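You operate a simulated robot arm through the tools that you are given. There is no shell and no other tool. Be economical: measure what you need, move in short steps, check, and stop when the job is done.

You are at the controls of a simulated robot arm. One attempt, no reset.

## Task
Vent seat 1 and shut the tester down.
Fine: vent first; regulator to 0 before the yellow gas valve is shut, so the line gauge falls to 0; main switch and vacuum pump off; shut the pump's door again.

The check looks at the end state, three seconds after you hand in, the way a careful person would. Anything else that was tipped, shoved, dropped, spilled or broken makes it a failure.

## Robot
A 7-joint arm with a two-finger parallel gripper on a trunk, on a base that drives. Base frame: it is fixed to the floor where the robot stands at the start and does not move with it; the origin is under the middle of the robot, x ahead of it, y to its left, z up. Units: m, degrees, N and s.
With the tool pointing down near the work surface it reaches from about 0.32 to 0.78 m from the robot's upright axis, wherever it stands. Its first joint turns from -166.0 to 166.0 degrees. Places, roughly: ballast lever [0, 1.4, 0.6]; blue roof valve [0.2, 0.4, 1.8]; cylinder handwheel [1, -0.9, 1.9]; damper knob [-0.1, 1.1, 1.9]; door with notices [-0.1, 1.2, 0.5]; extractor switch [-0.1, 1, 1.9]; gain knob [0.5, 0, 1.1]; gas regulator knob [0.7, -0.8, 1.3]; green roof valve [0.5, -0.3, 1.9]; lamp test button [0.5, 0.1, 1.2]; main switch [0.5, 0, 1.2]; number one clamp arm [0.2, 0.9, 1.1]; number one seat [0.3, 0.8, 1]; number two clamp arm [0.3, 0.6, 1.1]; pump drain valve [0.1, 1, 0.7]; purge button [0.4, 0.2, 1.2]. Payload 3.91 kg.
The TCP is the grasp point between the finger pads, 0.03 m short of the fingertips. In the tool frame z runs along the fingers and y along their closing line. The gripper opens to 0.11 m. The fingers are 0.02 m wide and 0.01 m thick; the gripper's body (0.048 by 0.112 m) begins 0.055 m behind the TCP.
Orientation is that of the tool frame in the base frame, as a unit quaternion [w, x, y, z]. With the fingers straight down and closing along the base's y, the tool's x points along the base's -x, its y along +y and its z along -z.

## Interface
- The arm moves only by the tool apply_moves. Its argument "commands" is text: rows parted by semicolons, each of 7 numbers parted by spaces: the shift along the base's x, y, z in m, then the turn, a rotation vector about the base's x, y, z in degrees, then the finger opening in m, from 0 to 0.11. In form: dx dy dz ax ay az claw; .... A call has 1 to 12 rows; each row shifts and turns the commanded pose from where the row before left it. Rows are played at 5 a second. More than 0.05 m and 8.6 degrees between two rows, or a gripper value outside its range, and nothing of the call is played. A pose out of reach is approached as far as the arm can. The call stops where the force on the tool passes 90 N (or 10 N more than at its start, if that is more) or the arm is blocked; 0.2 s more then pass. Each finger travels about 0.153 m/s and halts on what it meets, pressing with about 27 N; the grip force reading is that of the motor and also rises with nothing between the fingers. The clock runs only during rows and for 0.2 s after the last one: add rows that do not move to give the fingers time. It gives the time, the measured TCP pose, the force on the tool (base axes), the opening and the grip force at its end, in the units of the frame above (readings bear some noise), with the torque about the TCP (base axes, N m) and any sound that the robot's microphone picked up, and new pictures: "pictures" is both (left out), scene, wrist or none.
- Cameras (640 x 400 px; columns grow to the right, rows downward): "scene" is now at [0.0049, 0.1679, 1.5614]; the picture's right is [0.20, -0.98, 0.00], its down [-0.68, -0.14, -0.72] and it looks along [0.70, 0.14, -0.70] (base axes); focal length 214 px, centre (320, 200). "wrist" rides on the gripper at [0.077, 0.007, -0.114] in the tool frame; the picture's right is [-0.09, 1.00, 0.00], its down [-0.80, -0.07, -0.59] and it looks along [-0.59, -0.05, 0.80] (tool axes); focal length 270 px, centre (320, 200). There is no depth. A picture from a camera that has moved, and an enlarged one, comes with that camera's place and axes in the base frame and with its lens.
- raise_lower(by): slides the trunk up (or, below 0, down) by that many m; the arm and the scene camera ride with it, the base frame stays. It gives what a move gives, with no picture.
- drive_base(legs): drives the robot by 1 to 6 legs, each [ahead, turn to the left] in m and degrees, along the robot's own axes; the way and the turn of a leg run together, so that a leg with both is an arc; at most 1.5 m and 180 degrees a leg. The arm and the cameras ride along, it lands a little off, and it stops where it bumps. It gives what a move gives, and a new picture of the scene camera.
- turn_head(pan, tilt): turns the head with the scene camera to pan (to the left, within 155 degrees either way) and tilt (down, from -29 to 69), counted from straight ahead of the robot. It gives what a move gives, and a new picture of the scene camera.
- close_up(camera, box): a new picture of the part [left, top, right, bottom] of that camera's present view, enlarged. It takes no simulated time.
- sign_off(): hands the job in; it is judged then, once.

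Work in short steps. Places have to be worked out from the pictures, the camera data and where the tool is seen: move nearer, look again, correct. Check each grasp and each placing, and mend what went wrong. You have 120 turns and 260 pictures in all, those below and enlarged ones among them. Open the gripper and draw the arm clear of the work before you hand the job in, unless the task says otherwise; then end with one line.

The tools are called as name(argument=value, ...) on one line, values as JSON. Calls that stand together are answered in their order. apply_moves: Moves the arm, as the interface text tells. Its arguments: {"type":"object","properties":{"commands":{"type":"string"},"pictures":{"type":"string","enum":["both","scene","wrist","none"]}},"required":["commands"]} The other tools are called the same way: raise_lower (by) slides the trunk up or down; drive_base (legs) drives the base; turn_head (pan, tilt) turns the head that bears the scene camera; close_up (camera, box) takes an enlarged picture of a part of a camera's view; sign_off () hands the job in.

At the start:

```text
t: 0.0
tcp_pos: [0.4051, -0.0766, 1.4394]
tcp_rot: [0.0, 0.001, 1.0, 0.0]
force: [0.1, 0.2, -0.3]
ft_torque: [0.0, -0.01, 0.03]
finger_gap: 0.11
gripper_force: 0.1
trunk travel left (down, up): [-0.539, 0.071]
robot x, y, heading: [-0.0002, -0.0018, -0.0]
head pan, tilt: [11.6, 44.1]
```

scene: 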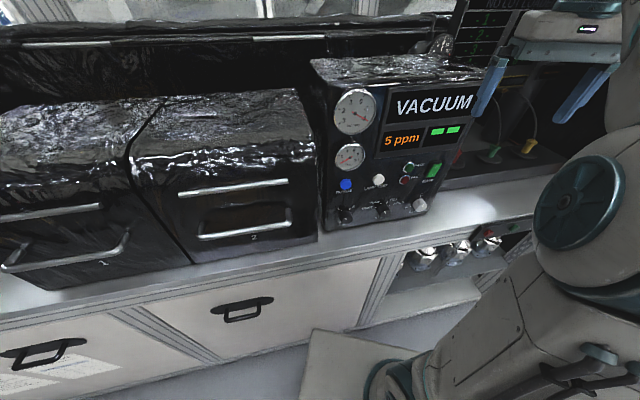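
wrist: 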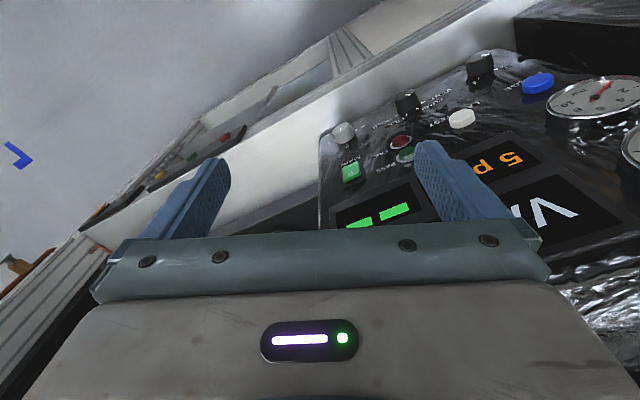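

The scene shows a tester panel with gauges and two covered seats; I look closer at the panel and turn the head to see the rest.

close_up(camera="scene", box=[310, 50, 490, 240])

turn_head(pan=-40, tilt=15)

turn_head(pan=50, tilt=15)

turn_head(pan=80, tilt=45)

```text
2.11 times, centred on (400, 145) of scene
camera zoom: at [0.0049, 0.1679, 1.5614], right [0.2, -0.98, 0.0], down [-0.68, -0.14, -0.72], along [0.7, 0.14, -0.7], focal length 452 px, centre (152, 316)
```

zoom: 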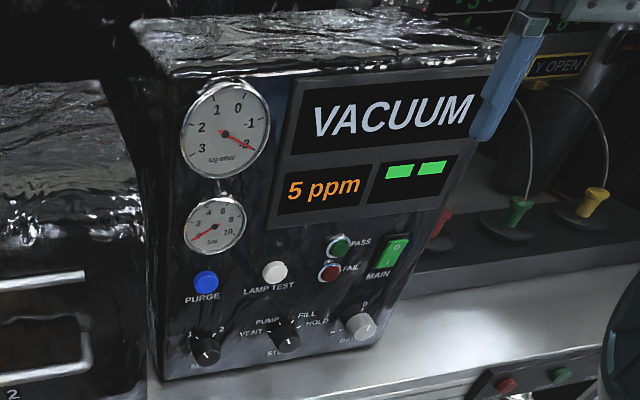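

```text
t: 1.2
tcp_pos: [0.4049, -0.0764, 1.4393]
tcp_rot: [0.0, 0.0, 1.0, 0.0]
force: [-0.1, -0.2, -1.0]
ft_torque: [-0.01, 0.02, 0.0]
finger_gap: 0.1102
gripper_force: 0.1
trunk travel left (down, up): [-0.539, 0.071]
robot x, y, heading: [-0.0, -0.0006, -0.0]
head pan, tilt: [-40.0, 15.0]
camera scene: at [-0.0039, 0.0914, 1.6068], right [-0.64, -0.77, 0.0], down [-0.2, 0.17, -0.97], along [0.74, -0.62, -0.26], focal length 214 px, centre (320, 200)
```

scene: 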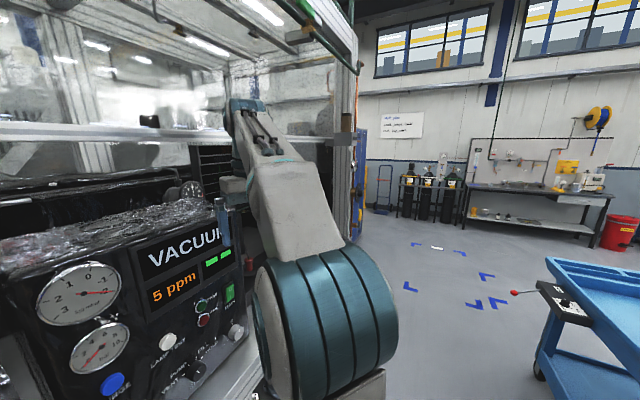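

```text
t: 2.9
tcp_pos: [0.4051, -0.0764, 1.4404]
tcp_rot: [0.0, 0.0, 1.0, -0.001]
force: [-0.9, 0.0, -0.3]
ft_torque: [-0.01, -0.02, 0.04]
finger_gap: 0.1099
gripper_force: 0.0
trunk travel left (down, up): [-0.539, 0.071]
robot x, y, heading: [0.0014, 0.0032, -0.0]
head pan, tilt: [50.0, 15.0]
camera scene: at [-0.0154, 0.2229, 1.6069], right [0.77, -0.64, 0.0], down [-0.17, -0.2, -0.97], along [0.62, 0.74, -0.26], focal length 214 px, centre (320, 200)
```

scene: 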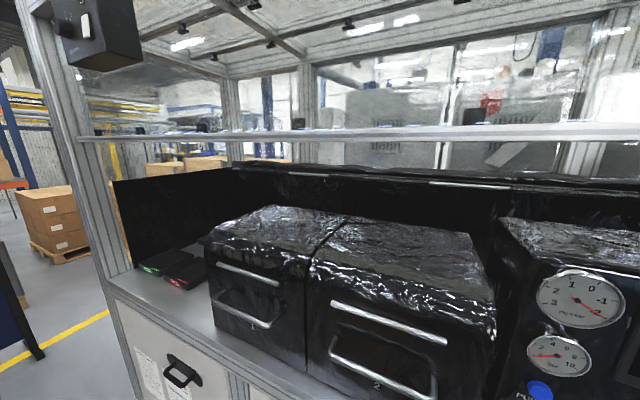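

```text
t: 3.8
tcp_pos: [0.4054, -0.0773, 1.4396]
tcp_rot: [0.0, 0.0, 1.0, 0.0]
force: [0.0, 0.0, 0.0]
ft_torque: [0.0, -0.02, 0.03]
finger_gap: 0.1102
gripper_force: 0.0
trunk travel left (down, up): [-0.539, 0.071]
robot x, y, heading: [0.0016, 0.0001, -0.1]
head pan, tilt: [80.0, 45.0]
camera scene: at [-0.0613, 0.2315, 1.5601], right [0.98, -0.17, 0.0], down [-0.12, -0.7, -0.71], along [0.12, 0.7, -0.71], focal length 214 px, centre (320, 200)
```

scene: 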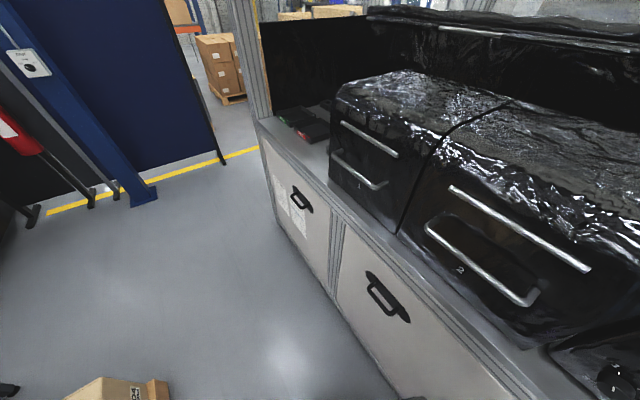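

I'll look at the panel knobs and valves on the right, enlarged.

turn_head(pan=5, tilt=40)

close_up(camera="scene", box=[290, 140, 430, 230])

turn_head(pan=-50, tilt=35)

```text
t: 5.3
tcp_pos: [0.405, -0.0761, 1.4394]
tcp_rot: [0.001, 0.0, 1.0, 0.0]
force: [0.5, 0.8, -0.5]
ft_torque: [0.0, -0.03, -0.01]
finger_gap: 0.1099
gripper_force: 0.1
trunk travel left (down, up): [-0.539, 0.071]
robot x, y, heading: [-0.0014, 0.0008, 0.1]
head pan, tilt: [5.0, 40.0]
camera scene: at [0.0092, 0.1588, 1.5673], right [0.09, -1.0, 0.0], down [-0.64, -0.06, -0.77], along [0.76, 0.07, -0.64], focal length 214 px, centre (320, 200)
```

scene: 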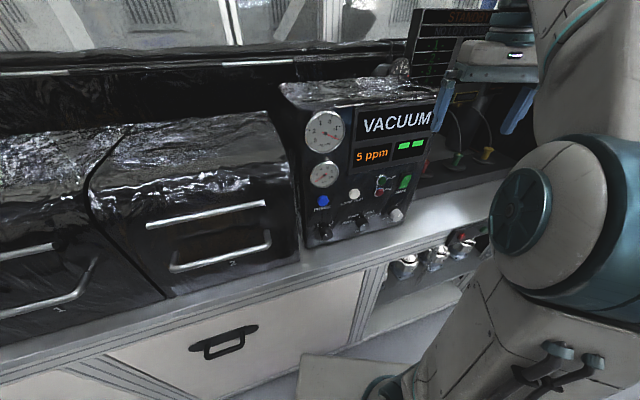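

```text
4.44 times, centred on (360, 185) of scene
camera zoom: at [0.0092, 0.1588, 1.5673], right [0.09, -1.0, 0.0], down [-0.64, -0.06, -0.77], along [0.76, 0.07, -0.64], focal length 953 px, centre (142, 267)
```

zoom: 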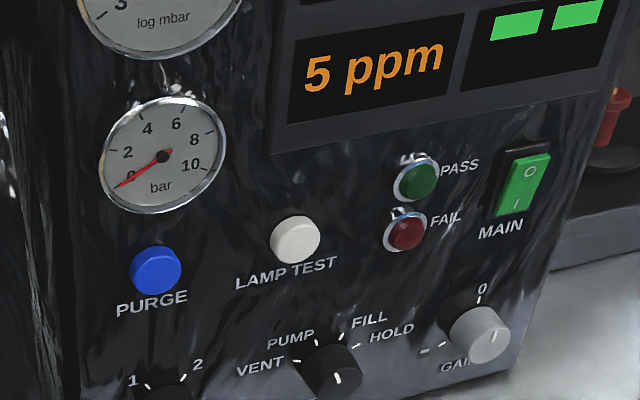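

```text
t: 6.5
tcp_pos: [0.405, -0.0753, 1.4393]
tcp_rot: [0.0, 0.0, 1.0, 0.0]
force: [0.2, 0.8, -0.1]
ft_torque: [0.0, 0.02, -0.03]
finger_gap: 0.1099
gripper_force: 0.1
trunk travel left (down, up): [-0.539, 0.071]
robot x, y, heading: [0.0009, 0.0007, 0.2]
head pan, tilt: [-50.0, 35.0]
camera scene: at [-0.0188, 0.0839, 1.5749], right [-0.77, -0.64, 0.0], down [-0.37, 0.44, -0.82], along [0.53, -0.63, -0.57], focal length 214 px, centre (320, 200)
```

scene: 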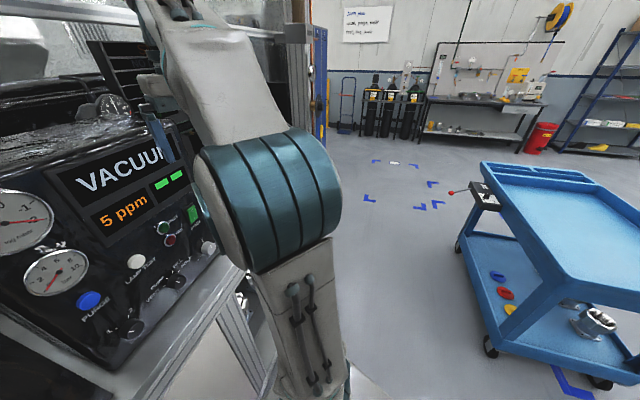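

The knob pointers aren't clear; I turn the head back and zoom in hard on the knob rows and on the valve area and notices.

turn_head(pan=-10, tilt=40)

close_up(camera="scene", box=[230, 185, 330, 250])

close_up(camera="scene", box=[300, 0, 460, 200])

close_up(camera="scene", box=[310, 190, 450, 300])

```text
t: 7.6
tcp_pos: [0.4053, -0.0766, 1.4383]
tcp_rot: [0.0, 0.0, 1.0, 0.0]
force: [0.3, 0.0, 0.0]
ft_torque: [0.02, -0.01, 0.03]
finger_gap: 0.11
gripper_force: 0.1
trunk travel left (down, up): [-0.539, 0.071]
robot x, y, heading: [0.0026, 0.0007, 0.0]
head pan, tilt: [-10.0, 40.0]
camera scene: at [0.0082, 0.1365, 1.5673], right [-0.17, -0.98, 0.0], down [-0.63, 0.11, -0.77], along [0.75, -0.13, -0.64], focal length 214 px, centre (320, 200)
```

scene: 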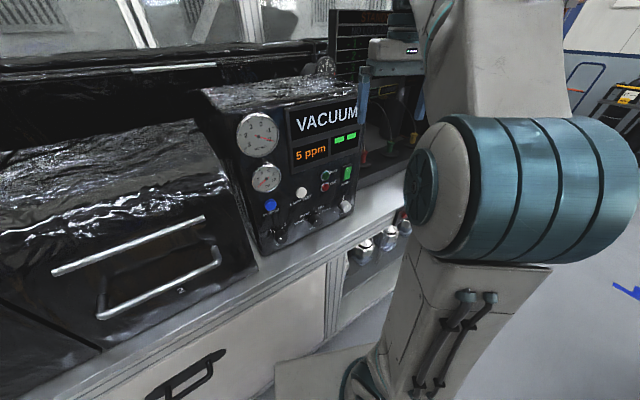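

```text
6.15 times, centred on (280, 218) of scene
camera zoom: at [0.0082, 0.1365, 1.5673], right [-0.17, -0.98, 0.0], down [-0.63, 0.11, -0.77], along [0.75, -0.13, -0.64], focal length 1320 px, centre (566, 92)
```

zoom: 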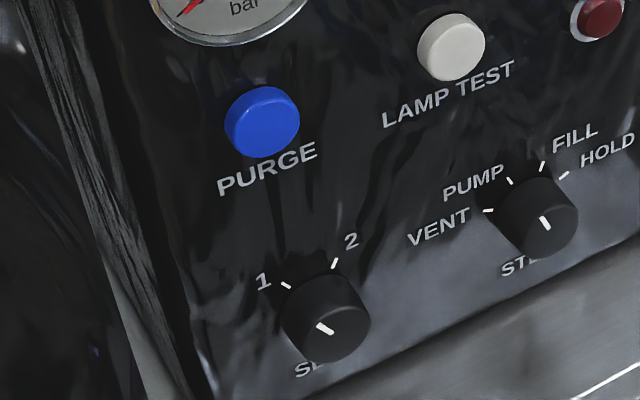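

```text
2.00 times, centred on (380, 100) of scene
camera zoom: at [0.0082, 0.1365, 1.5673], right [-0.17, -0.98, 0.0], down [-0.63, 0.11, -0.77], along [0.75, -0.13, -0.64], focal length 429 px, centre (200, 400)
```

zoom: 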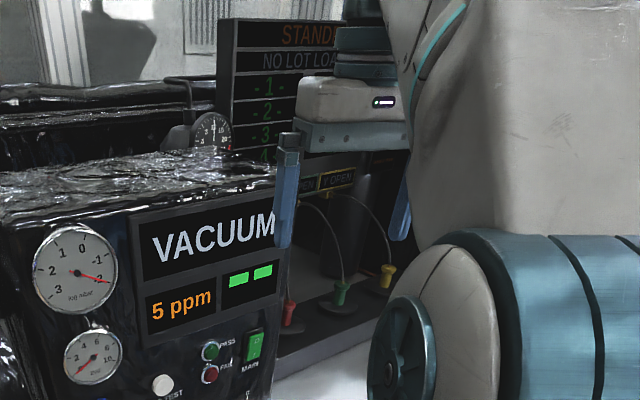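

```text
3.64 times, centred on (380, 245) of scene
camera zoom: at [0.0082, 0.1365, 1.5673], right [-0.17, -0.98, 0.0], down [-0.63, 0.11, -0.77], along [0.75, -0.13, -0.64], focal length 780 px, centre (102, 36)
```

zoom: 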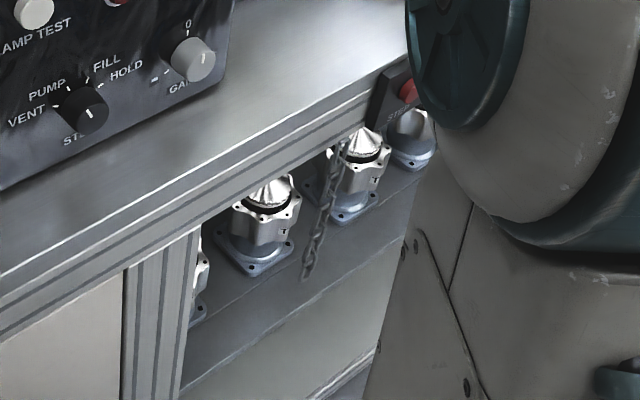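

The step selector points at PUMP, select at 1. The bench runs yawed about 25°, so I want to square up and back off a little; first I check behind the robot.

turn_head(pan=-150, tilt=40)

turn_head(pan=150, tilt=40)

```text
t: 9.8
tcp_pos: [0.404, -0.0759, 1.4397]
tcp_rot: [0.0, 0.0, 1.0, 0.0]
force: [0.3, 0.0, 0.4]
ft_torque: [-0.01, -0.01, -0.03]
finger_gap: 0.1103
gripper_force: 0.1
trunk travel left (down, up): [-0.539, 0.071]
robot x, y, heading: [0.0006, 0.0041, -0.3]
head pan, tilt: [-150.0, 40.0]
camera scene: at [-0.1491, 0.1088, 1.5673], right [-0.5, 0.87, 0.0], down [0.56, 0.32, -0.77], along [-0.66, -0.38, -0.64], focal length 214 px, centre (320, 200)
```

scene: 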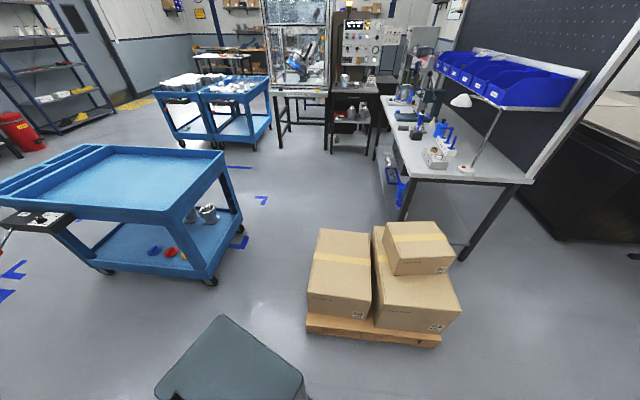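

```text
t: 13.9
tcp_pos: [0.4053, -0.0768, 1.4396]
tcp_rot: [0.001, 0.0, 1.0, 0.0]
force: [0.3, -0.2, -0.4]
ft_torque: [0.01, -0.03, -0.03]
finger_gap: 0.1097
gripper_force: 0.0
trunk travel left (down, up): [-0.539, 0.071]
robot x, y, heading: [0.0002, -0.0026, 0.0]
head pan, tilt: [150.0, 40.0]
camera scene: at [-0.1491, 0.1939, 1.5673], right [0.5, 0.87, 0.0], down [0.56, -0.32, -0.77], along [-0.66, 0.38, -0.64], focal length 214 px, centre (320, 200)
```

scene: 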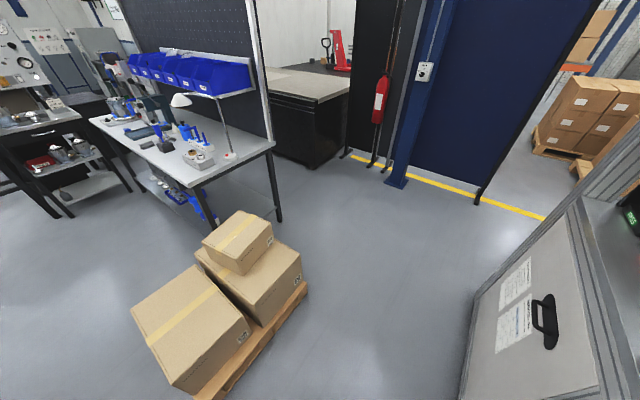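

Path along the bench to the right is clear (the cart is about 1 m off). I turn right 65° to run parallel with the bench, go ahead 0.6 m, then face the bench.

drive_base(legs=[[0, -65], [0.6, 0]])

turn_head(pan=70, tilt=60)

turn_head(pan=50, tilt=15)

```text
t: 20.2
tcp_pos: [0.3396, -0.9482, 1.4391]
tcp_rot: [0.0, 0.546, 0.838, 0.001]
force: [-0.5, 0.0, 0.1]
ft_torque: [0.0, -0.02, 0.02]
finger_gap: 0.1099
gripper_force: 0.0
trunk travel left (down, up): [-0.539, 0.071]
robot x, y, heading: [0.243, -0.5446, -66.0]
head pan, tilt: [150.0, 40.0]
camera scene: at [0.3619, -0.3307, 1.5674], right [0.99, -0.11, 0.0], down [-0.07, -0.64, -0.77], along [0.08, 0.76, -0.64], focal length 214 px, centre (320, 200)
```

scene: 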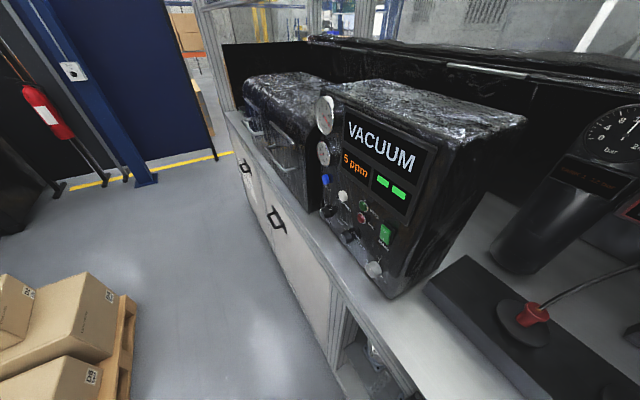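

```text
t: 21.7
tcp_pos: [0.3398, -0.9474, 1.4402]
tcp_rot: [0.0, 0.545, 0.838, -0.001]
force: [-0.3, -0.5, 0.5]
ft_torque: [-0.02, -0.01, 0.02]
finger_gap: 0.1101
gripper_force: 0.2
trunk travel left (down, up): [-0.539, 0.071]
robot x, y, heading: [0.2443, -0.545, -66.2]
head pan, tilt: [70.0, 60.0]
camera scene: at [0.4192, -0.4102, 1.5406], right [0.07, -1.0, 0.0], down [-0.86, -0.06, -0.5], along [0.5, 0.03, -0.87], focal length 214 px, centre (320, 200)
```

scene: 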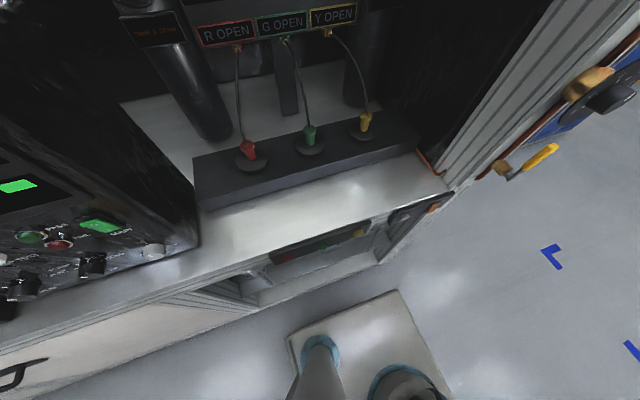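

```text
t: 22.8
tcp_pos: [0.34, -0.9485, 1.4394]
tcp_rot: [-0.001, 0.545, 0.839, 0.0]
force: [0.0, 0.2, 0.6]
ft_torque: [-0.03, -0.02, -0.01]
finger_gap: 0.11
gripper_force: 0.1
trunk travel left (down, up): [-0.539, 0.071]
robot x, y, heading: [0.2435, -0.5491, -66.1]
head pan, tilt: [50.0, 15.0]
camera scene: at [0.4425, -0.4407, 1.6068], right [-0.28, -0.96, 0.0], down [-0.25, 0.07, -0.97], along [0.93, -0.27, -0.26], focal length 214 px, centre (320, 200)
```

scene: 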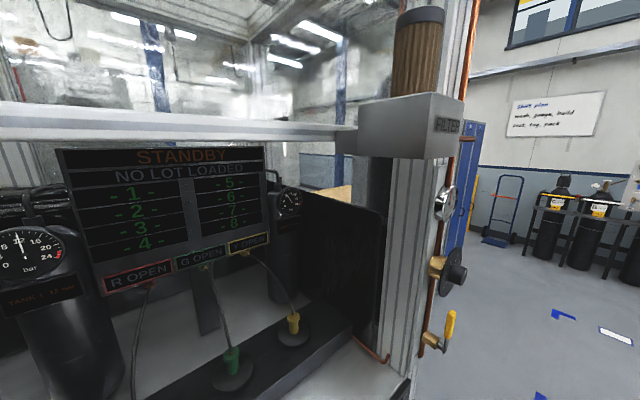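

On the post at the right end: a gauge, the regulator knob and a yellow lever on the copper pipe. I zoom in.

close_up(camera="scene", box=[400, 160, 500, 370])

turn_head(pan=10, tilt=25)

turn_head(pan=140, tilt=35)

close_up(camera="scene", box=[230, 100, 400, 300])

```text
1.90 times, centred on (450, 265) of scene
camera zoom: at [0.4425, -0.4407, 1.6068], right [-0.28, -0.96, 0.0], down [-0.25, 0.07, -0.97], along [0.93, -0.27, -0.26], focal length 408 px, centre (72, 76)
```

zoom: 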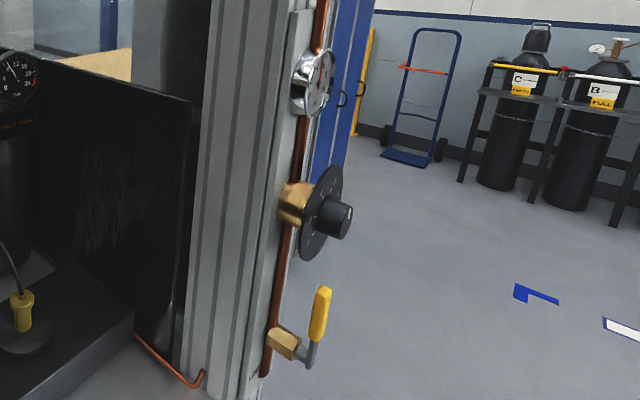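

```text
t: 23.9
tcp_pos: [0.3408, -0.9479, 1.4397]
tcp_rot: [0.0, 0.546, 0.838, 0.0]
force: [-0.5, -0.3, -0.5]
ft_torque: [-0.01, 0.02, 0.02]
finger_gap: 0.1101
gripper_force: 0.1
trunk travel left (down, up): [-0.539, 0.071]
robot x, y, heading: [0.2427, -0.5495, -66.0]
head pan, tilt: [10.0, 25.0]
camera scene: at [0.4042, -0.4913, 1.5907], right [-0.83, -0.56, 0.0], down [-0.24, 0.35, -0.91], along [0.51, -0.75, -0.42], focal length 214 px, centre (320, 200)
```

scene: 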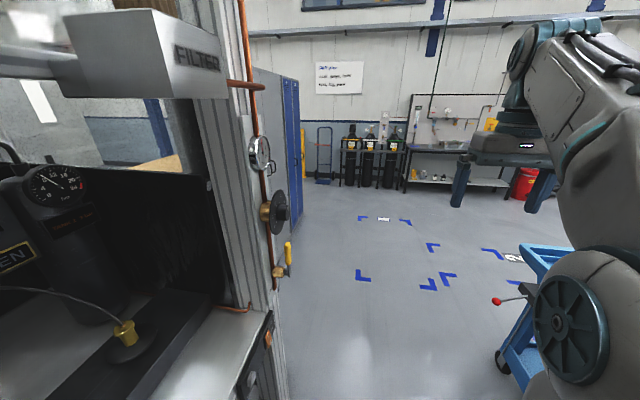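

```text
t: 26.0
tcp_pos: [0.3395, -0.9484, 1.4398]
tcp_rot: [-0.001, 0.545, 0.838, 0.0]
force: [0.1, -0.1, 0.2]
ft_torque: [-0.02, 0.01, -0.02]
finger_gap: 0.1101
gripper_force: 0.1
trunk travel left (down, up): [-0.539, 0.071]
robot x, y, heading: [0.2481, -0.5483, -66.3]
head pan, tilt: [140.0, 35.0]
camera scene: at [0.3771, -0.3302, 1.5749], right [0.96, -0.28, 0.0], down [-0.16, -0.55, -0.82], along [0.23, 0.79, -0.57], focal length 214 px, centre (320, 200)
```

scene: 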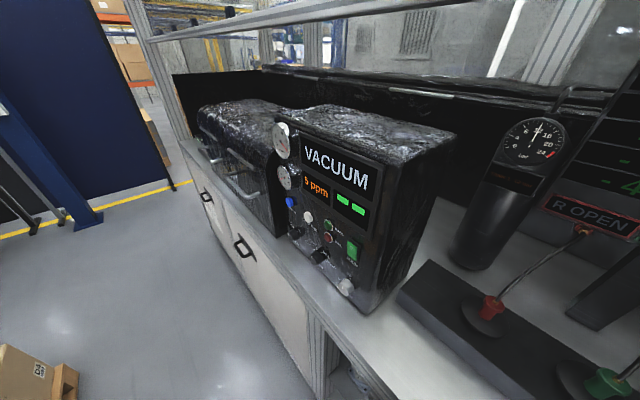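

```text
2.00 times, centred on (315, 200) of scene
camera zoom: at [0.3771, -0.3302, 1.5749], right [0.96, -0.28, 0.0], down [-0.16, -0.55, -0.82], along [0.23, 0.79, -0.57], focal length 429 px, centre (330, 200)
```

zoom: 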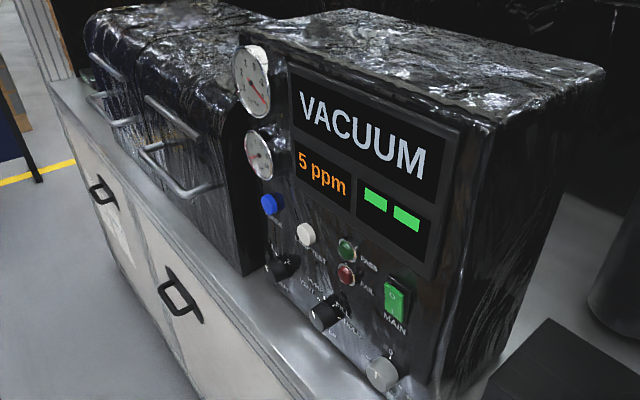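

Triangulating from two distant viewpoints: step knob front ≈ (0.480, 0.063, 1.083), gain ≈ (0.523, −0.047, 1.082), main ≈ (0.537, −0.043, 1.214); panel yaw ≈ 22°. I turn the base left 20° for a comfortable joint‑1 range.

drive_base(legs=[[0, 20]])

```text
t: 27.5
tcp_pos: [0.4741, -0.89, 1.4403]
tcp_rot: [0.0, 0.388, 0.922, 0.0]
force: [0.2, 0.8, -0.7]
ft_torque: [0.0, 0.0, 0.0]
finger_gap: 0.1098
gripper_force: 0.1
trunk travel left (down, up): [-0.539, 0.071]
robot x, y, heading: [0.2478, -0.5444, -45.9]
head pan, tilt: [140.0, 35.0]
camera scene: at [0.2944, -0.298, 1.5748], right [1.0, 0.07, 0.0], down [0.04, -0.57, -0.82], along [-0.06, 0.82, -0.57], focal length 214 px, centre (320, 200)
```

scene: 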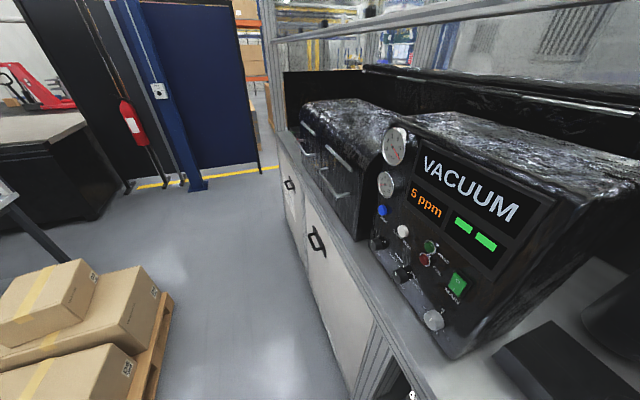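

Now swing the arm counter‑clockwise at a tight radius (keeping clear of the regulator post), yawing the tool on the way.

apply_moves(commands="-0.0205 0.0305 0 0 0 0 0.11; -0.0203 0.0304 0 0 0 0 0.11; 0.0379 0.0285 0 0 0 8.5 0.11; 0.0335 0.0335 0 0 0 8.5 0.11; 0.0285 0.0379 0 0 0 8.5 0.11; 0.023 0.0415 0 0 0 8.5 0.11; 0.017 0.0443 0 0 0 8.5 0.11; 0.0107 0.0462 0 0 0 8.5 0.11; 0.0041 0.0473 0 0 0 8.5 0.11; -0.0024 0.0473 0 0 0 8.5 0.11; -0.0091 0.0466 0 0 0 8.5 0.11; -0.0154 0.0448 0 0 0 8.5 0.11", pictures="scene")

```text
t: 30.1
tcp_pos: [0.5465, -0.4215, 1.4467]
tcp_rot: [0.01, -0.332, 0.943, 0.005]
force: [0.3, 1.2, 0.6]
ft_torque: [-0.13, 0.03, -0.01]
finger_gap: 0.1103
gripper_force: 0.1
trunk travel left (down, up): [-0.539, 0.071]
robot x, y, heading: [0.2428, -0.5451, -45.6]
head pan, tilt: [140.0, 35.0]
camera scene: at [0.3066, -0.2838, 1.5734], right [1.0, 0.07, -0.01], down [0.04, -0.58, -0.81], along [-0.06, 0.81, -0.58], focal length 214 px, centre (320, 200)
```

scene: 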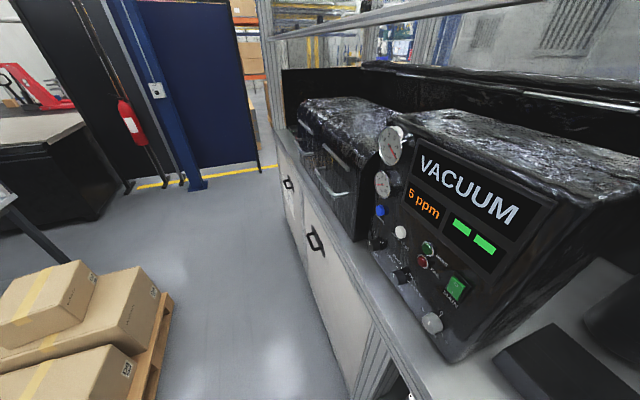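

The head mast stands on the robot's left, in the way of working there; better to have the bench on my right. I bring the arm back in front, flipping the tool by 180° for an upright wrist view.

apply_moves(commands="0.0154 -0.0448 0 0 0 8 0.11; 0.0091 -0.0466 0 0 0 8 0.11; 0.0024 -0.0473 0 0 0 8 0.11; -0.0041 -0.0473 0 0 0 8 0.11; -0.0107 -0.0462 0 0 0 8 0.11; -0.017 -0.0443 0 0 0 8 0.11; -0.023 -0.0415 0 0 0 8 0.11; -0.0285 -0.0379 0 0 0 8 0.11; 0 0 0 0 0 8 0.11; 0 0 0 0 0 8 0.11; 0 0 0 0 0 8 0.11; 0 0 0 0 0 8 0.11", pictures="wrist")

turn_head(pan=140, tilt=65)

turn_head(pan=-130, tilt=60)

```text
t: 31.4
tcp_pos: [0.6205, -0.5361, 1.4369]
tcp_rot: [-0.016, -0.635, 0.772, -0.016]
force: [20.8, -32.1, -22.9]
ft_torque: [2.66, 1.7, -0.11]
finger_gap: 0.1102
gripper_force: 0.0
trunk travel left (down, up): [-0.539, 0.071]
robot x, y, heading: [0.2695, -0.5632, -35.4]
head pan, tilt: [140.0, 35.0]
stopped in row 6: the arm was blocked; the commanded pose is now the measured one
camera wrist: at [0.6009, -0.6056, 1.5547], right [-0.96, 0.28, -0.01], down [0.23, 0.8, 0.56], along [0.16, 0.53, -0.83], focal length 270 px, centre (320, 200)
```

wrist: 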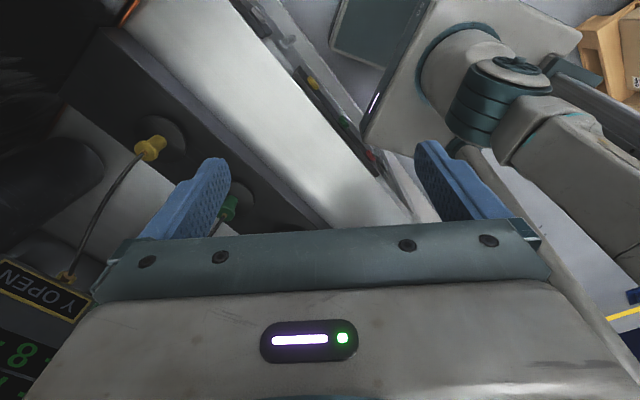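

```text
t: 32.3
tcp_pos: [0.645, -0.5404, 1.4454]
tcp_rot: [0.017, -0.622, 0.78, -0.067]
force: [77.6, -28.4, -144.9]
ft_torque: [14.43, 7.07, 6.5]
finger_gap: 0.11
gripper_force: 0.1
trunk travel left (down, up): [-0.539, 0.071]
robot x, y, heading: [0.3562, -0.6201, -10.1]
head pan, tilt: [140.0, 65.0]
camera scene: at [0.2367, -0.0809, 1.4851], right [0.77, 0.63, -0.13], down [0.59, -0.77, -0.25], along [-0.25, 0.12, -0.96], focal length 214 px, centre (320, 200)
```

scene: 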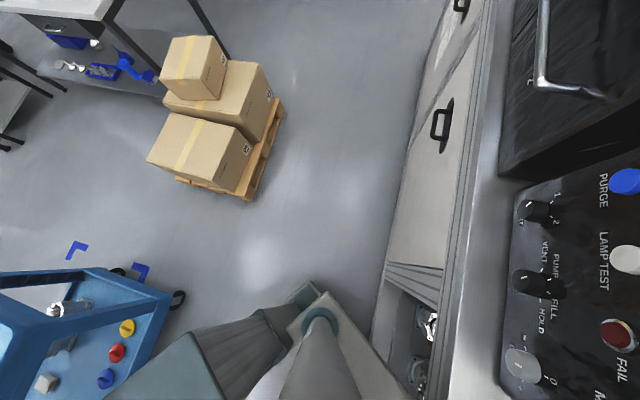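

```text
t: 36.1
tcp_pos: [0.6468, -0.5403, 1.4449]
tcp_rot: [0.016, -0.611, 0.788, -0.072]
force: [38.2, -24.6, -220.6]
ft_torque: [18.86, -1.53, 3.47]
finger_gap: 0.1098
gripper_force: 0.0
trunk travel left (down, up): [-0.539, 0.071]
robot x, y, heading: [0.3711, -0.6445, -5.1]
head pan, tilt: [-130.0, 60.0]
camera scene: at [0.2135, -0.1781, 1.5065], right [-0.7, 0.68, -0.19], down [0.63, 0.48, -0.61], along [-0.33, -0.55, -0.77], focal length 214 px, centre (320, 200)
```

scene: 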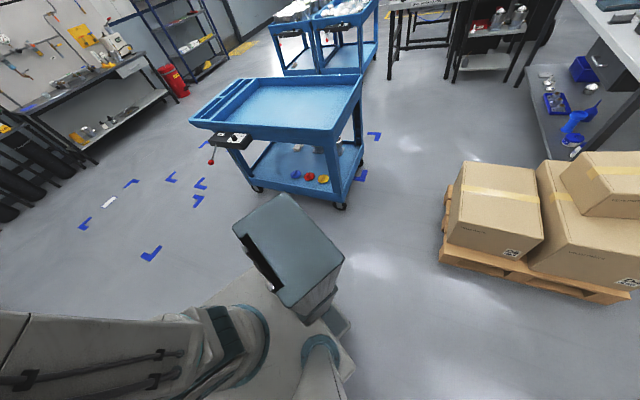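

The robot is jammed and tilting: the hand is caught on something. I take a picture without time passing.

close_up(camera="wrist", box=[0, 0, 640, 400])

close_up(camera="scene", box=[0, 200, 360, 400])

```text
1.00 times, centred on (320, 200) of wrist (not enlarged: the box is as wide or as high as the picture)
camera zoom: at [0.6073, -0.6037, 1.5626], right [-0.94, 0.33, -0.14], down [0.2, 0.81, 0.55], along [0.29, 0.48, -0.83], focal length 270 px, centre (320, 200)
```

zoom: 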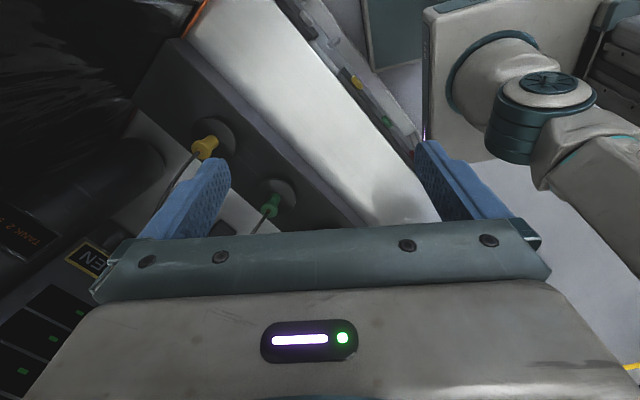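

```text
1.78 times, centred on (180, 300) of scene
camera zoom: at [0.2135, -0.1781, 1.5065], right [-0.7, 0.68, -0.19], down [0.63, 0.48, -0.61], along [-0.33, -0.55, -0.77], focal length 381 px, centre (569, 22)
```

zoom: 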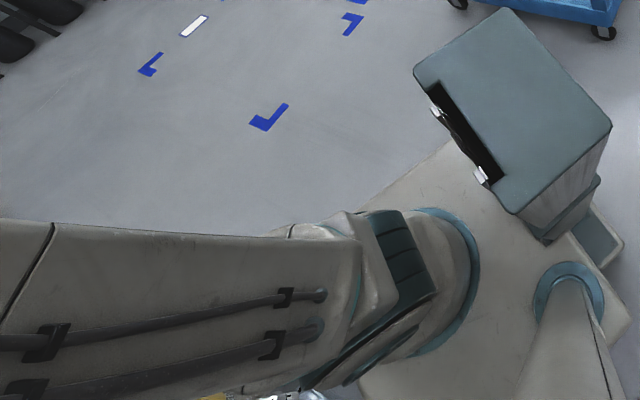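

The downward load on the tool suggests the wrist is jammed under the frame's front rail/filter box. I ease the hand down and out away from the bench in tiny steps.

apply_moves(commands="-0.009 -0.004 -0.01 0 0 0 0.11; -0.009 -0.004 -0.01 0 0 0 0.11", pictures="scene")

```text
t: 36.4
tcp_pos: [0.6415, -0.5061, 1.4782]
tcp_rot: [0.014, -0.53, 0.835, -0.146]
force: [5.0, 11.8, 9.4]
ft_torque: [-0.73, 0.36, -0.18]
finger_gap: 0.1101
gripper_force: 0.0
trunk travel left (down, up): [-0.539, 0.071]
robot x, y, heading: [0.3893, -0.6541, 3.5]
head pan, tilt: [-130.0, 60.0]
stopped in row 1: the force on the tool passed its limit at 241 N (the readings are from after the stop); the commanded pose is now the measured one
camera scene: at [0.2438, -0.075, 1.4748], right [-0.81, 0.56, -0.2], down [0.52, 0.5, -0.69], along [-0.29, -0.66, -0.7], focal length 214 px, centre (320, 200)
```

scene: 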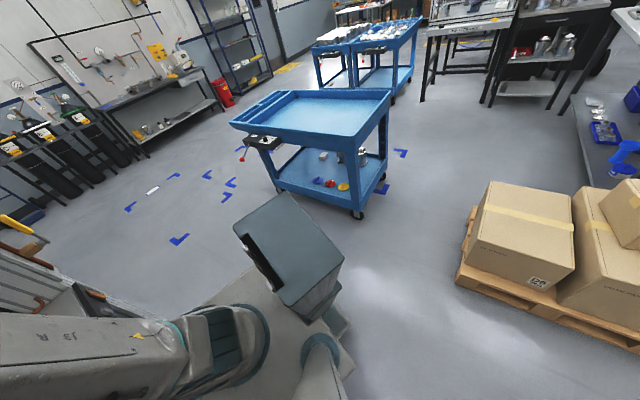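

The hand is free now but the robot is still leaning; I let a little time pass without moving and look.

apply_moves(commands="0 0 0 0 0 0 0.11; 0 0 0 0 0 0 0.11", pictures="both")

```text
t: 36.7
tcp_pos: [0.5946, -0.539, 1.5045]
tcp_rot: [0.045, -0.53, 0.838, -0.118]
force: [-33.4, 49.2, -0.1]
ft_torque: [-4.24, -2.55, 0.01]
finger_gap: 0.11
gripper_force: 0.0
trunk travel left (down, up): [-0.539, 0.071]
robot x, y, heading: [0.4009, -0.6601, 7.3]
head pan, tilt: [-130.0, 60.0]
stopped in row 1: the arm was blocked; the commanded pose is now the measured one
camera scene: at [0.202, -0.1136, 1.4793], right [-0.84, 0.51, -0.2], down [0.49, 0.55, -0.68], along [-0.23, -0.67, -0.71], focal length 214 px, centre (320, 200)
camera wrist: at [0.5321, -0.5888, 1.6184], right [-0.84, 0.49, -0.25], down [0.29, 0.78, 0.55], along [0.46, 0.39, -0.79], focal length 270 px, centre (320, 200)
```

scene: 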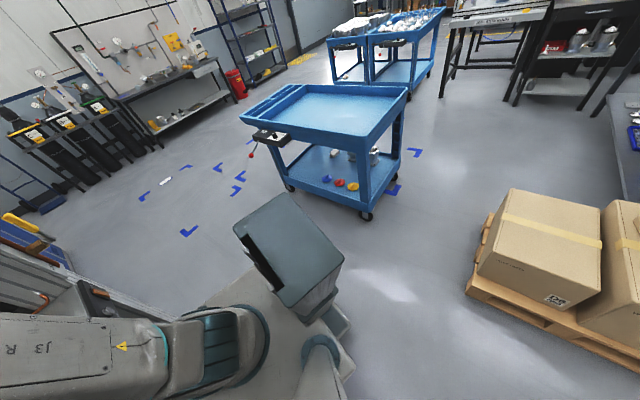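
wrist: 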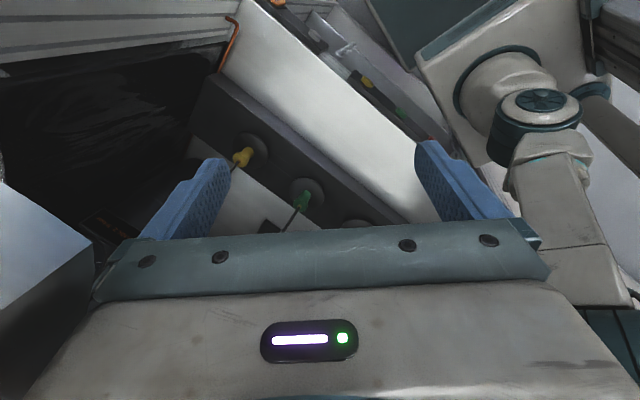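

The upper arm's elbow appears pressed against the right post, shoving the base. I back the base away slightly so that arm and hand both leave the frame.

drive_base(legs=[[-0.1, 0]])

```text
t: 37.5
tcp_pos: [0.4006, -0.5435, 1.5307]
tcp_rot: [0.104, -0.482, 0.846, -0.204]
force: [-3.4, 1.7, 0.4]
ft_torque: [-0.11, -0.24, 0.14]
finger_gap: 0.1099
gripper_force: 0.0
trunk travel left (down, up): [-0.539, 0.071]
robot x, y, heading: [0.4452, -0.6479, 20.9]
head pan, tilt: [-130.0, 60.0]
stopped in leg 1: the robot was blocked; the commanded pose is now the measured one
camera scene: at [0.0607, -0.0384, 1.4271], right [-0.92, 0.27, -0.27], down [0.38, 0.59, -0.71], along [-0.04, -0.76, -0.65], focal length 214 px, centre (320, 200)
```

scene: 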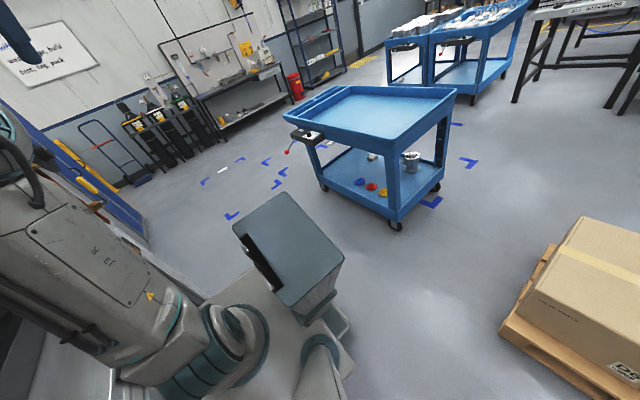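

The lean is growing. I check whether it is still moving with one short idle row, commanding the hand toward the opposite side (right) as counterweight.

apply_moves(commands="0.02 -0.045 0 0 0 0 0.11", pictures="scene")

```text
t: 37.8
tcp_pos: [0.3716, -0.6951, 1.4846]
tcp_rot: [0.003, -0.28, 0.954, -0.112]
force: [-3.2, 1.9, 2.1]
ft_torque: [-0.09, -0.24, 0.07]
finger_gap: 0.1099
gripper_force: 0.0
out of reach, approached as far as the arm can: row 1
trunk travel left (down, up): [-0.539, 0.071]
robot x, y, heading: [0.452, -0.6449, 23.2]
head pan, tilt: [-130.0, 60.0]
stopped in row 1: the arm was blocked; the commanded pose is now the measured one
camera scene: at [0.0871, -0.1129, 1.4557], right [-0.94, 0.25, -0.23], down [0.34, 0.63, -0.7], along [-0.03, -0.73, -0.68], focal length 214 px, centre (320, 200)
```

scene: 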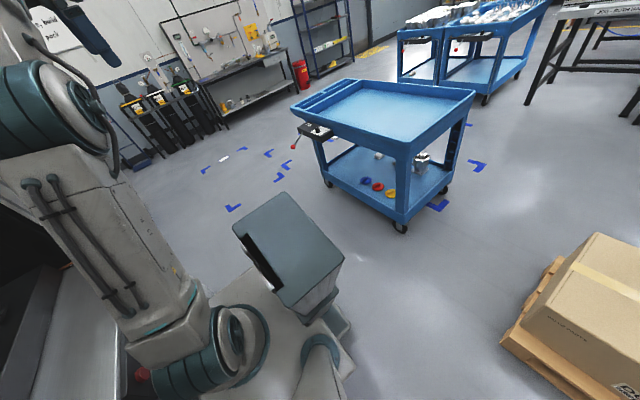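

The lean is decreasing; I keep carrying the hand to the right as counterweight.

apply_moves(commands="0.01 -0.045 0 0 0 0 0.11; 0.01 -0.045 0 0 0 0 0.11", pictures="none")

close_up(camera="scene", box=[0, 0, 640, 400])

```text
t: 38.1
tcp_pos: [0.5405, -0.9237, 1.4304]
tcp_rot: [-0.082, -0.275, 0.957, -0.036]
force: [-2.8, 1.5, 1.3]
ft_torque: [-0.19, -0.2, 0.03]
finger_gap: 0.1103
gripper_force: 0.1
out of reach, approached as far as the arm can: row 1
trunk travel left (down, up): [-0.539, 0.071]
robot x, y, heading: [0.4471, -0.6469, 23.6]
head pan, tilt: [-130.0, 60.0]
stopped in row 1: the arm was blocked; the commanded pose is now the measured one
```

```text
1.00 times, centred on (320, 200) of scene (not enlarged: the box is as wide or as high as the picture)
camera zoom: at [0.1902, -0.3305, 1.5182], right [-0.96, 0.27, -0.12], down [0.29, 0.73, -0.62], along [-0.08, -0.63, -0.77], focal length 214 px, centre (320, 200)
```

zoom: 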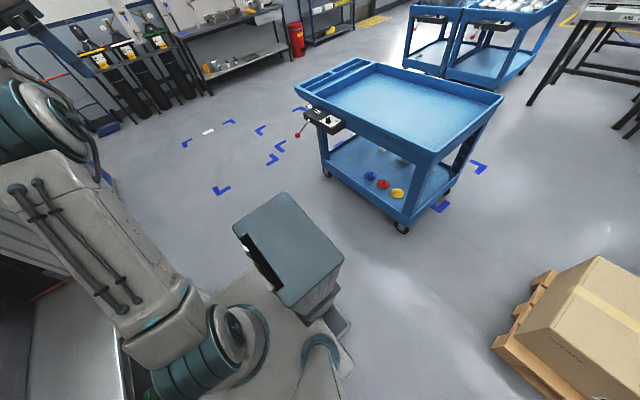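

The robot is coming back upright. I let it settle without moving.

apply_moves(commands="-0.02 0 0 0 0 0 0.11", pictures="scene")

```text
t: 38.5
tcp_pos: [0.7195, -1.339, 1.2141]
tcp_rot: [-0.086, -0.309, 0.937, 0.14]
force: [-0.9, -2.6, 1.3]
ft_torque: [0.22, 0.01, -0.08]
finger_gap: 0.1104
gripper_force: 0.1
out of reach, approached as far as the arm can: row 1
trunk travel left (down, up): [-0.539, 0.071]
robot x, y, heading: [0.4564, -0.6507, 23.5]
head pan, tilt: [-130.0, 60.0]
stopped in row 1: the arm was blocked; the commanded pose is now the measured one
camera scene: at [0.3811, -0.7881, 1.5561], right [-0.96, 0.28, 0.08], down [0.22, 0.88, -0.41], along [-0.18, -0.38, -0.91], focal length 214 px, centre (320, 200)
```

scene: 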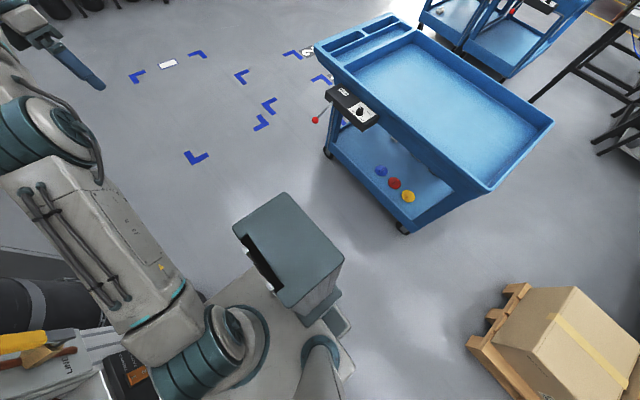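

Overshoot to the right; I bring the hand back toward the body/left.

apply_moves(commands="-0.03 0.04 0 0 0 0 0.11", pictures="scene")

```text
t: 38.8
tcp_pos: [0.7982, -1.4909, 1.2085]
tcp_rot: [-0.178, -0.309, 0.932, 0.066]
force: [1.2, -0.7, -1.6]
ft_torque: [0.07, 0.13, -0.01]
finger_gap: 0.1102
gripper_force: 0.2
trunk travel left (down, up): [-0.539, 0.071]
robot x, y, heading: [0.4489, -0.6544, 24.8]
head pan, tilt: [-130.0, 60.0]
stopped in row 1: the arm was blocked; the commanded pose is now the measured one
camera scene: at [0.5139, -1.0603, 1.5363], right [-0.95, 0.23, 0.2], down [0.17, 0.95, -0.27], along [-0.25, -0.22, -0.94], focal length 214 px, centre (320, 200)
```

scene: 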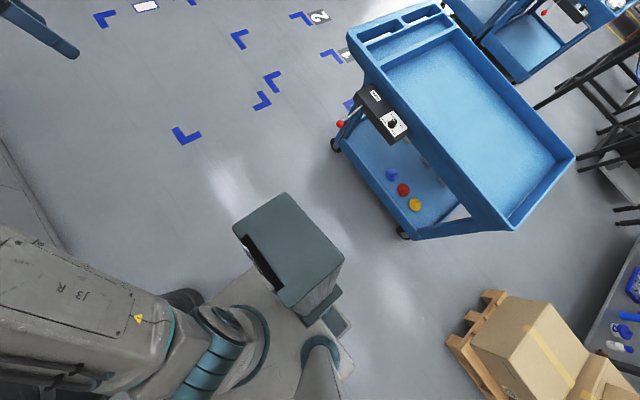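

Lean to the right now ~14° but slowing; I continue pulling the hand back over the base.

apply_moves(commands="-0.02 0.045 0 0 0 0 0.11; -0.02 0.045 0 0 0 0 0.11", pictures="none")

close_up(camera="scene", box=[0, 0, 640, 400])

```text
t: 39.1
tcp_pos: [0.8628, -1.524, 1.1719]
tcp_rot: [-0.187, -0.321, 0.928, 0.005]
force: [1.0, 1.1, -0.5]
ft_torque: [0.01, 0.18, -0.01]
finger_gap: 0.1101
gripper_force: 0.0
trunk travel left (down, up): [-0.539, 0.071]
robot x, y, heading: [0.4504, -0.6593, 26.4]
head pan, tilt: [-130.0, 60.0]
stopped in row 1: the arm was blocked; the commanded pose is now the measured one
```

```text
1.00 times, centred on (320, 200) of scene (not enlarged: the box is as wide or as high as the picture)
camera zoom: at [0.5665, -1.1592, 1.5137], right [-0.95, 0.19, 0.25], down [0.14, 0.97, -0.21], along [-0.28, -0.16, -0.95], focal length 214 px, centre (320, 200)
```

zoom: 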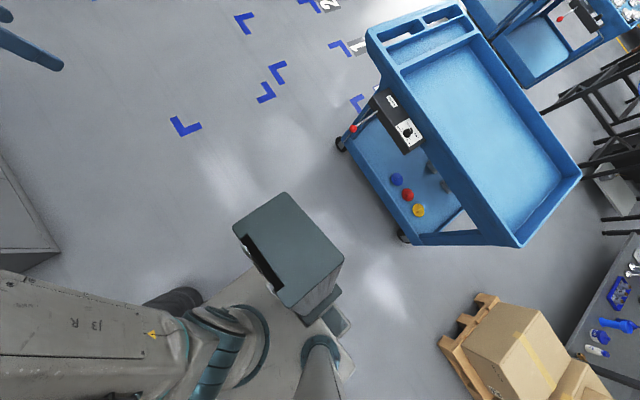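

Slowing further; keep pulling in.

apply_moves(commands="-0.02 0.045 0 0 0 0 0.11; -0.02 0.045 0 0 0 0 0.11; -0.02 0.045 0 0 0 0 0.11", pictures="none")

close_up(camera="scene", box=[0, 0, 640, 400])

```text
t: 39.5
tcp_pos: [0.9236, -1.4253, 1.1908]
tcp_rot: [-0.189, -0.412, 0.891, 0.017]
force: [0.9, 0.1, -1.2]
ft_torque: [-0.06, 0.1, -0.01]
finger_gap: 0.1099
gripper_force: 0.2
trunk travel left (down, up): [-0.539, 0.071]
robot x, y, heading: [0.4448, -0.6623, 26.7]
head pan, tilt: [-130.0, 60.0]
stopped in row 1: the arm was blocked; the commanded pose is now the measured one
```

```text
1.00 times, centred on (320, 200) of scene (not enlarged: the box is as wide or as high as the picture)
camera zoom: at [0.5775, -1.1807, 1.5078], right [-0.95, 0.18, 0.26], down [0.13, 0.97, -0.19], along [-0.29, -0.15, -0.95], focal length 214 px, centre (320, 200)
```

zoom: 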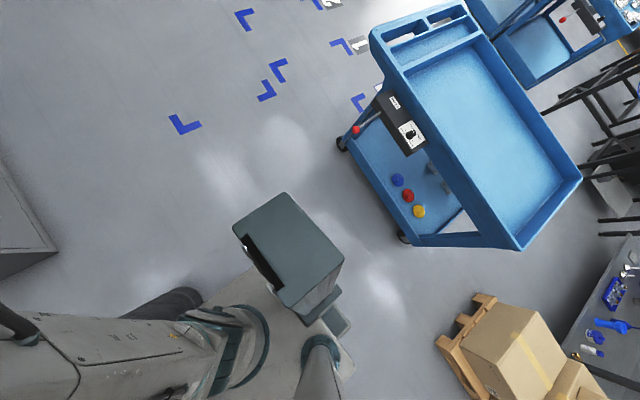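

At the turning point; continue drawing the arm in toward the base.

apply_moves(commands="-0.03 0.038 0 0 0 0 0.11; -0.03 0.038 0 0 0 0 0.11; -0.03 0.038 0 0 0 0 0.11", pictures="none")

close_up(camera="scene", box=[0, 0, 640, 400])

```text
t: 39.8
tcp_pos: [0.8748, -1.2953, 1.2588]
tcp_rot: [-0.244, -0.45, 0.859, -0.028]
force: [1.0, -1.2, -0.8]
ft_torque: [0.02, 0.05, -0.01]
finger_gap: 0.1101
gripper_force: 0.0
trunk travel left (down, up): [-0.539, 0.071]
robot x, y, heading: [0.4498, -0.6593, 26.4]
head pan, tilt: [-130.0, 60.0]
stopped in row 1: the arm was blocked; the commanded pose is now the measured one
```

```text
1.00 times, centred on (320, 200) of scene (not enlarged: the box is as wide or as high as the picture)
camera zoom: at [0.5485, -1.1303, 1.5214], right [-0.95, 0.19, 0.23], down [0.14, 0.96, -0.22], along [-0.27, -0.18, -0.95], focal length 214 px, centre (320, 200)
```

zoom: 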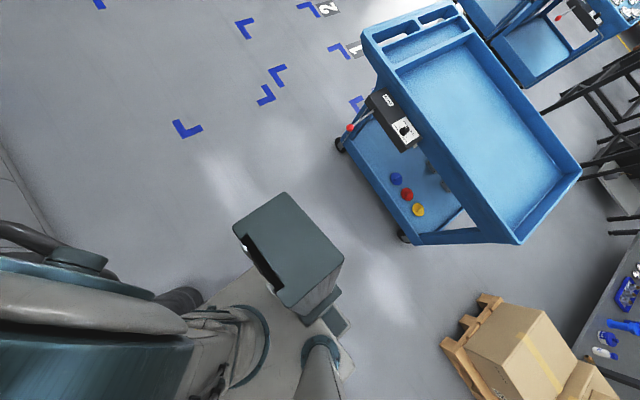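

It's returning. I hold the arm still relative to the body (idle rows) and let the rocking damp.

apply_moves(commands="0 0 0 0 0 0 0.11", pictures="none")

close_up(camera="scene", box=[0, 0, 640, 400])

```text
t: 40.1
tcp_pos: [0.8, -1.1028, 1.3234]
tcp_rot: [-0.321, -0.448, 0.828, -0.105]
force: [0.5, -2.5, -1.9]
ft_torque: [0.11, 0.09, -0.1]
finger_gap: 0.1099
gripper_force: 0.1
trunk travel left (down, up): [-0.539, 0.071]
robot x, y, heading: [0.4469, -0.6551, 26.2]
head pan, tilt: [-130.0, 60.0]
stopped in row 1: the arm was blocked; the commanded pose is now the measured one
```

```text
1.00 times, centred on (320, 200) of scene (not enlarged: the box is as wide or as high as the picture)
camera zoom: at [0.4708, -0.972, 1.5494], right [-0.96, 0.21, 0.16], down [0.16, 0.94, -0.32], along [-0.22, -0.28, -0.94], focal length 214 px, centre (320, 200)
```

zoom: 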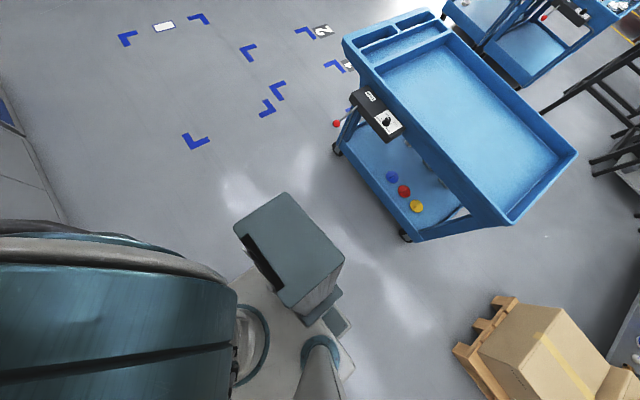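

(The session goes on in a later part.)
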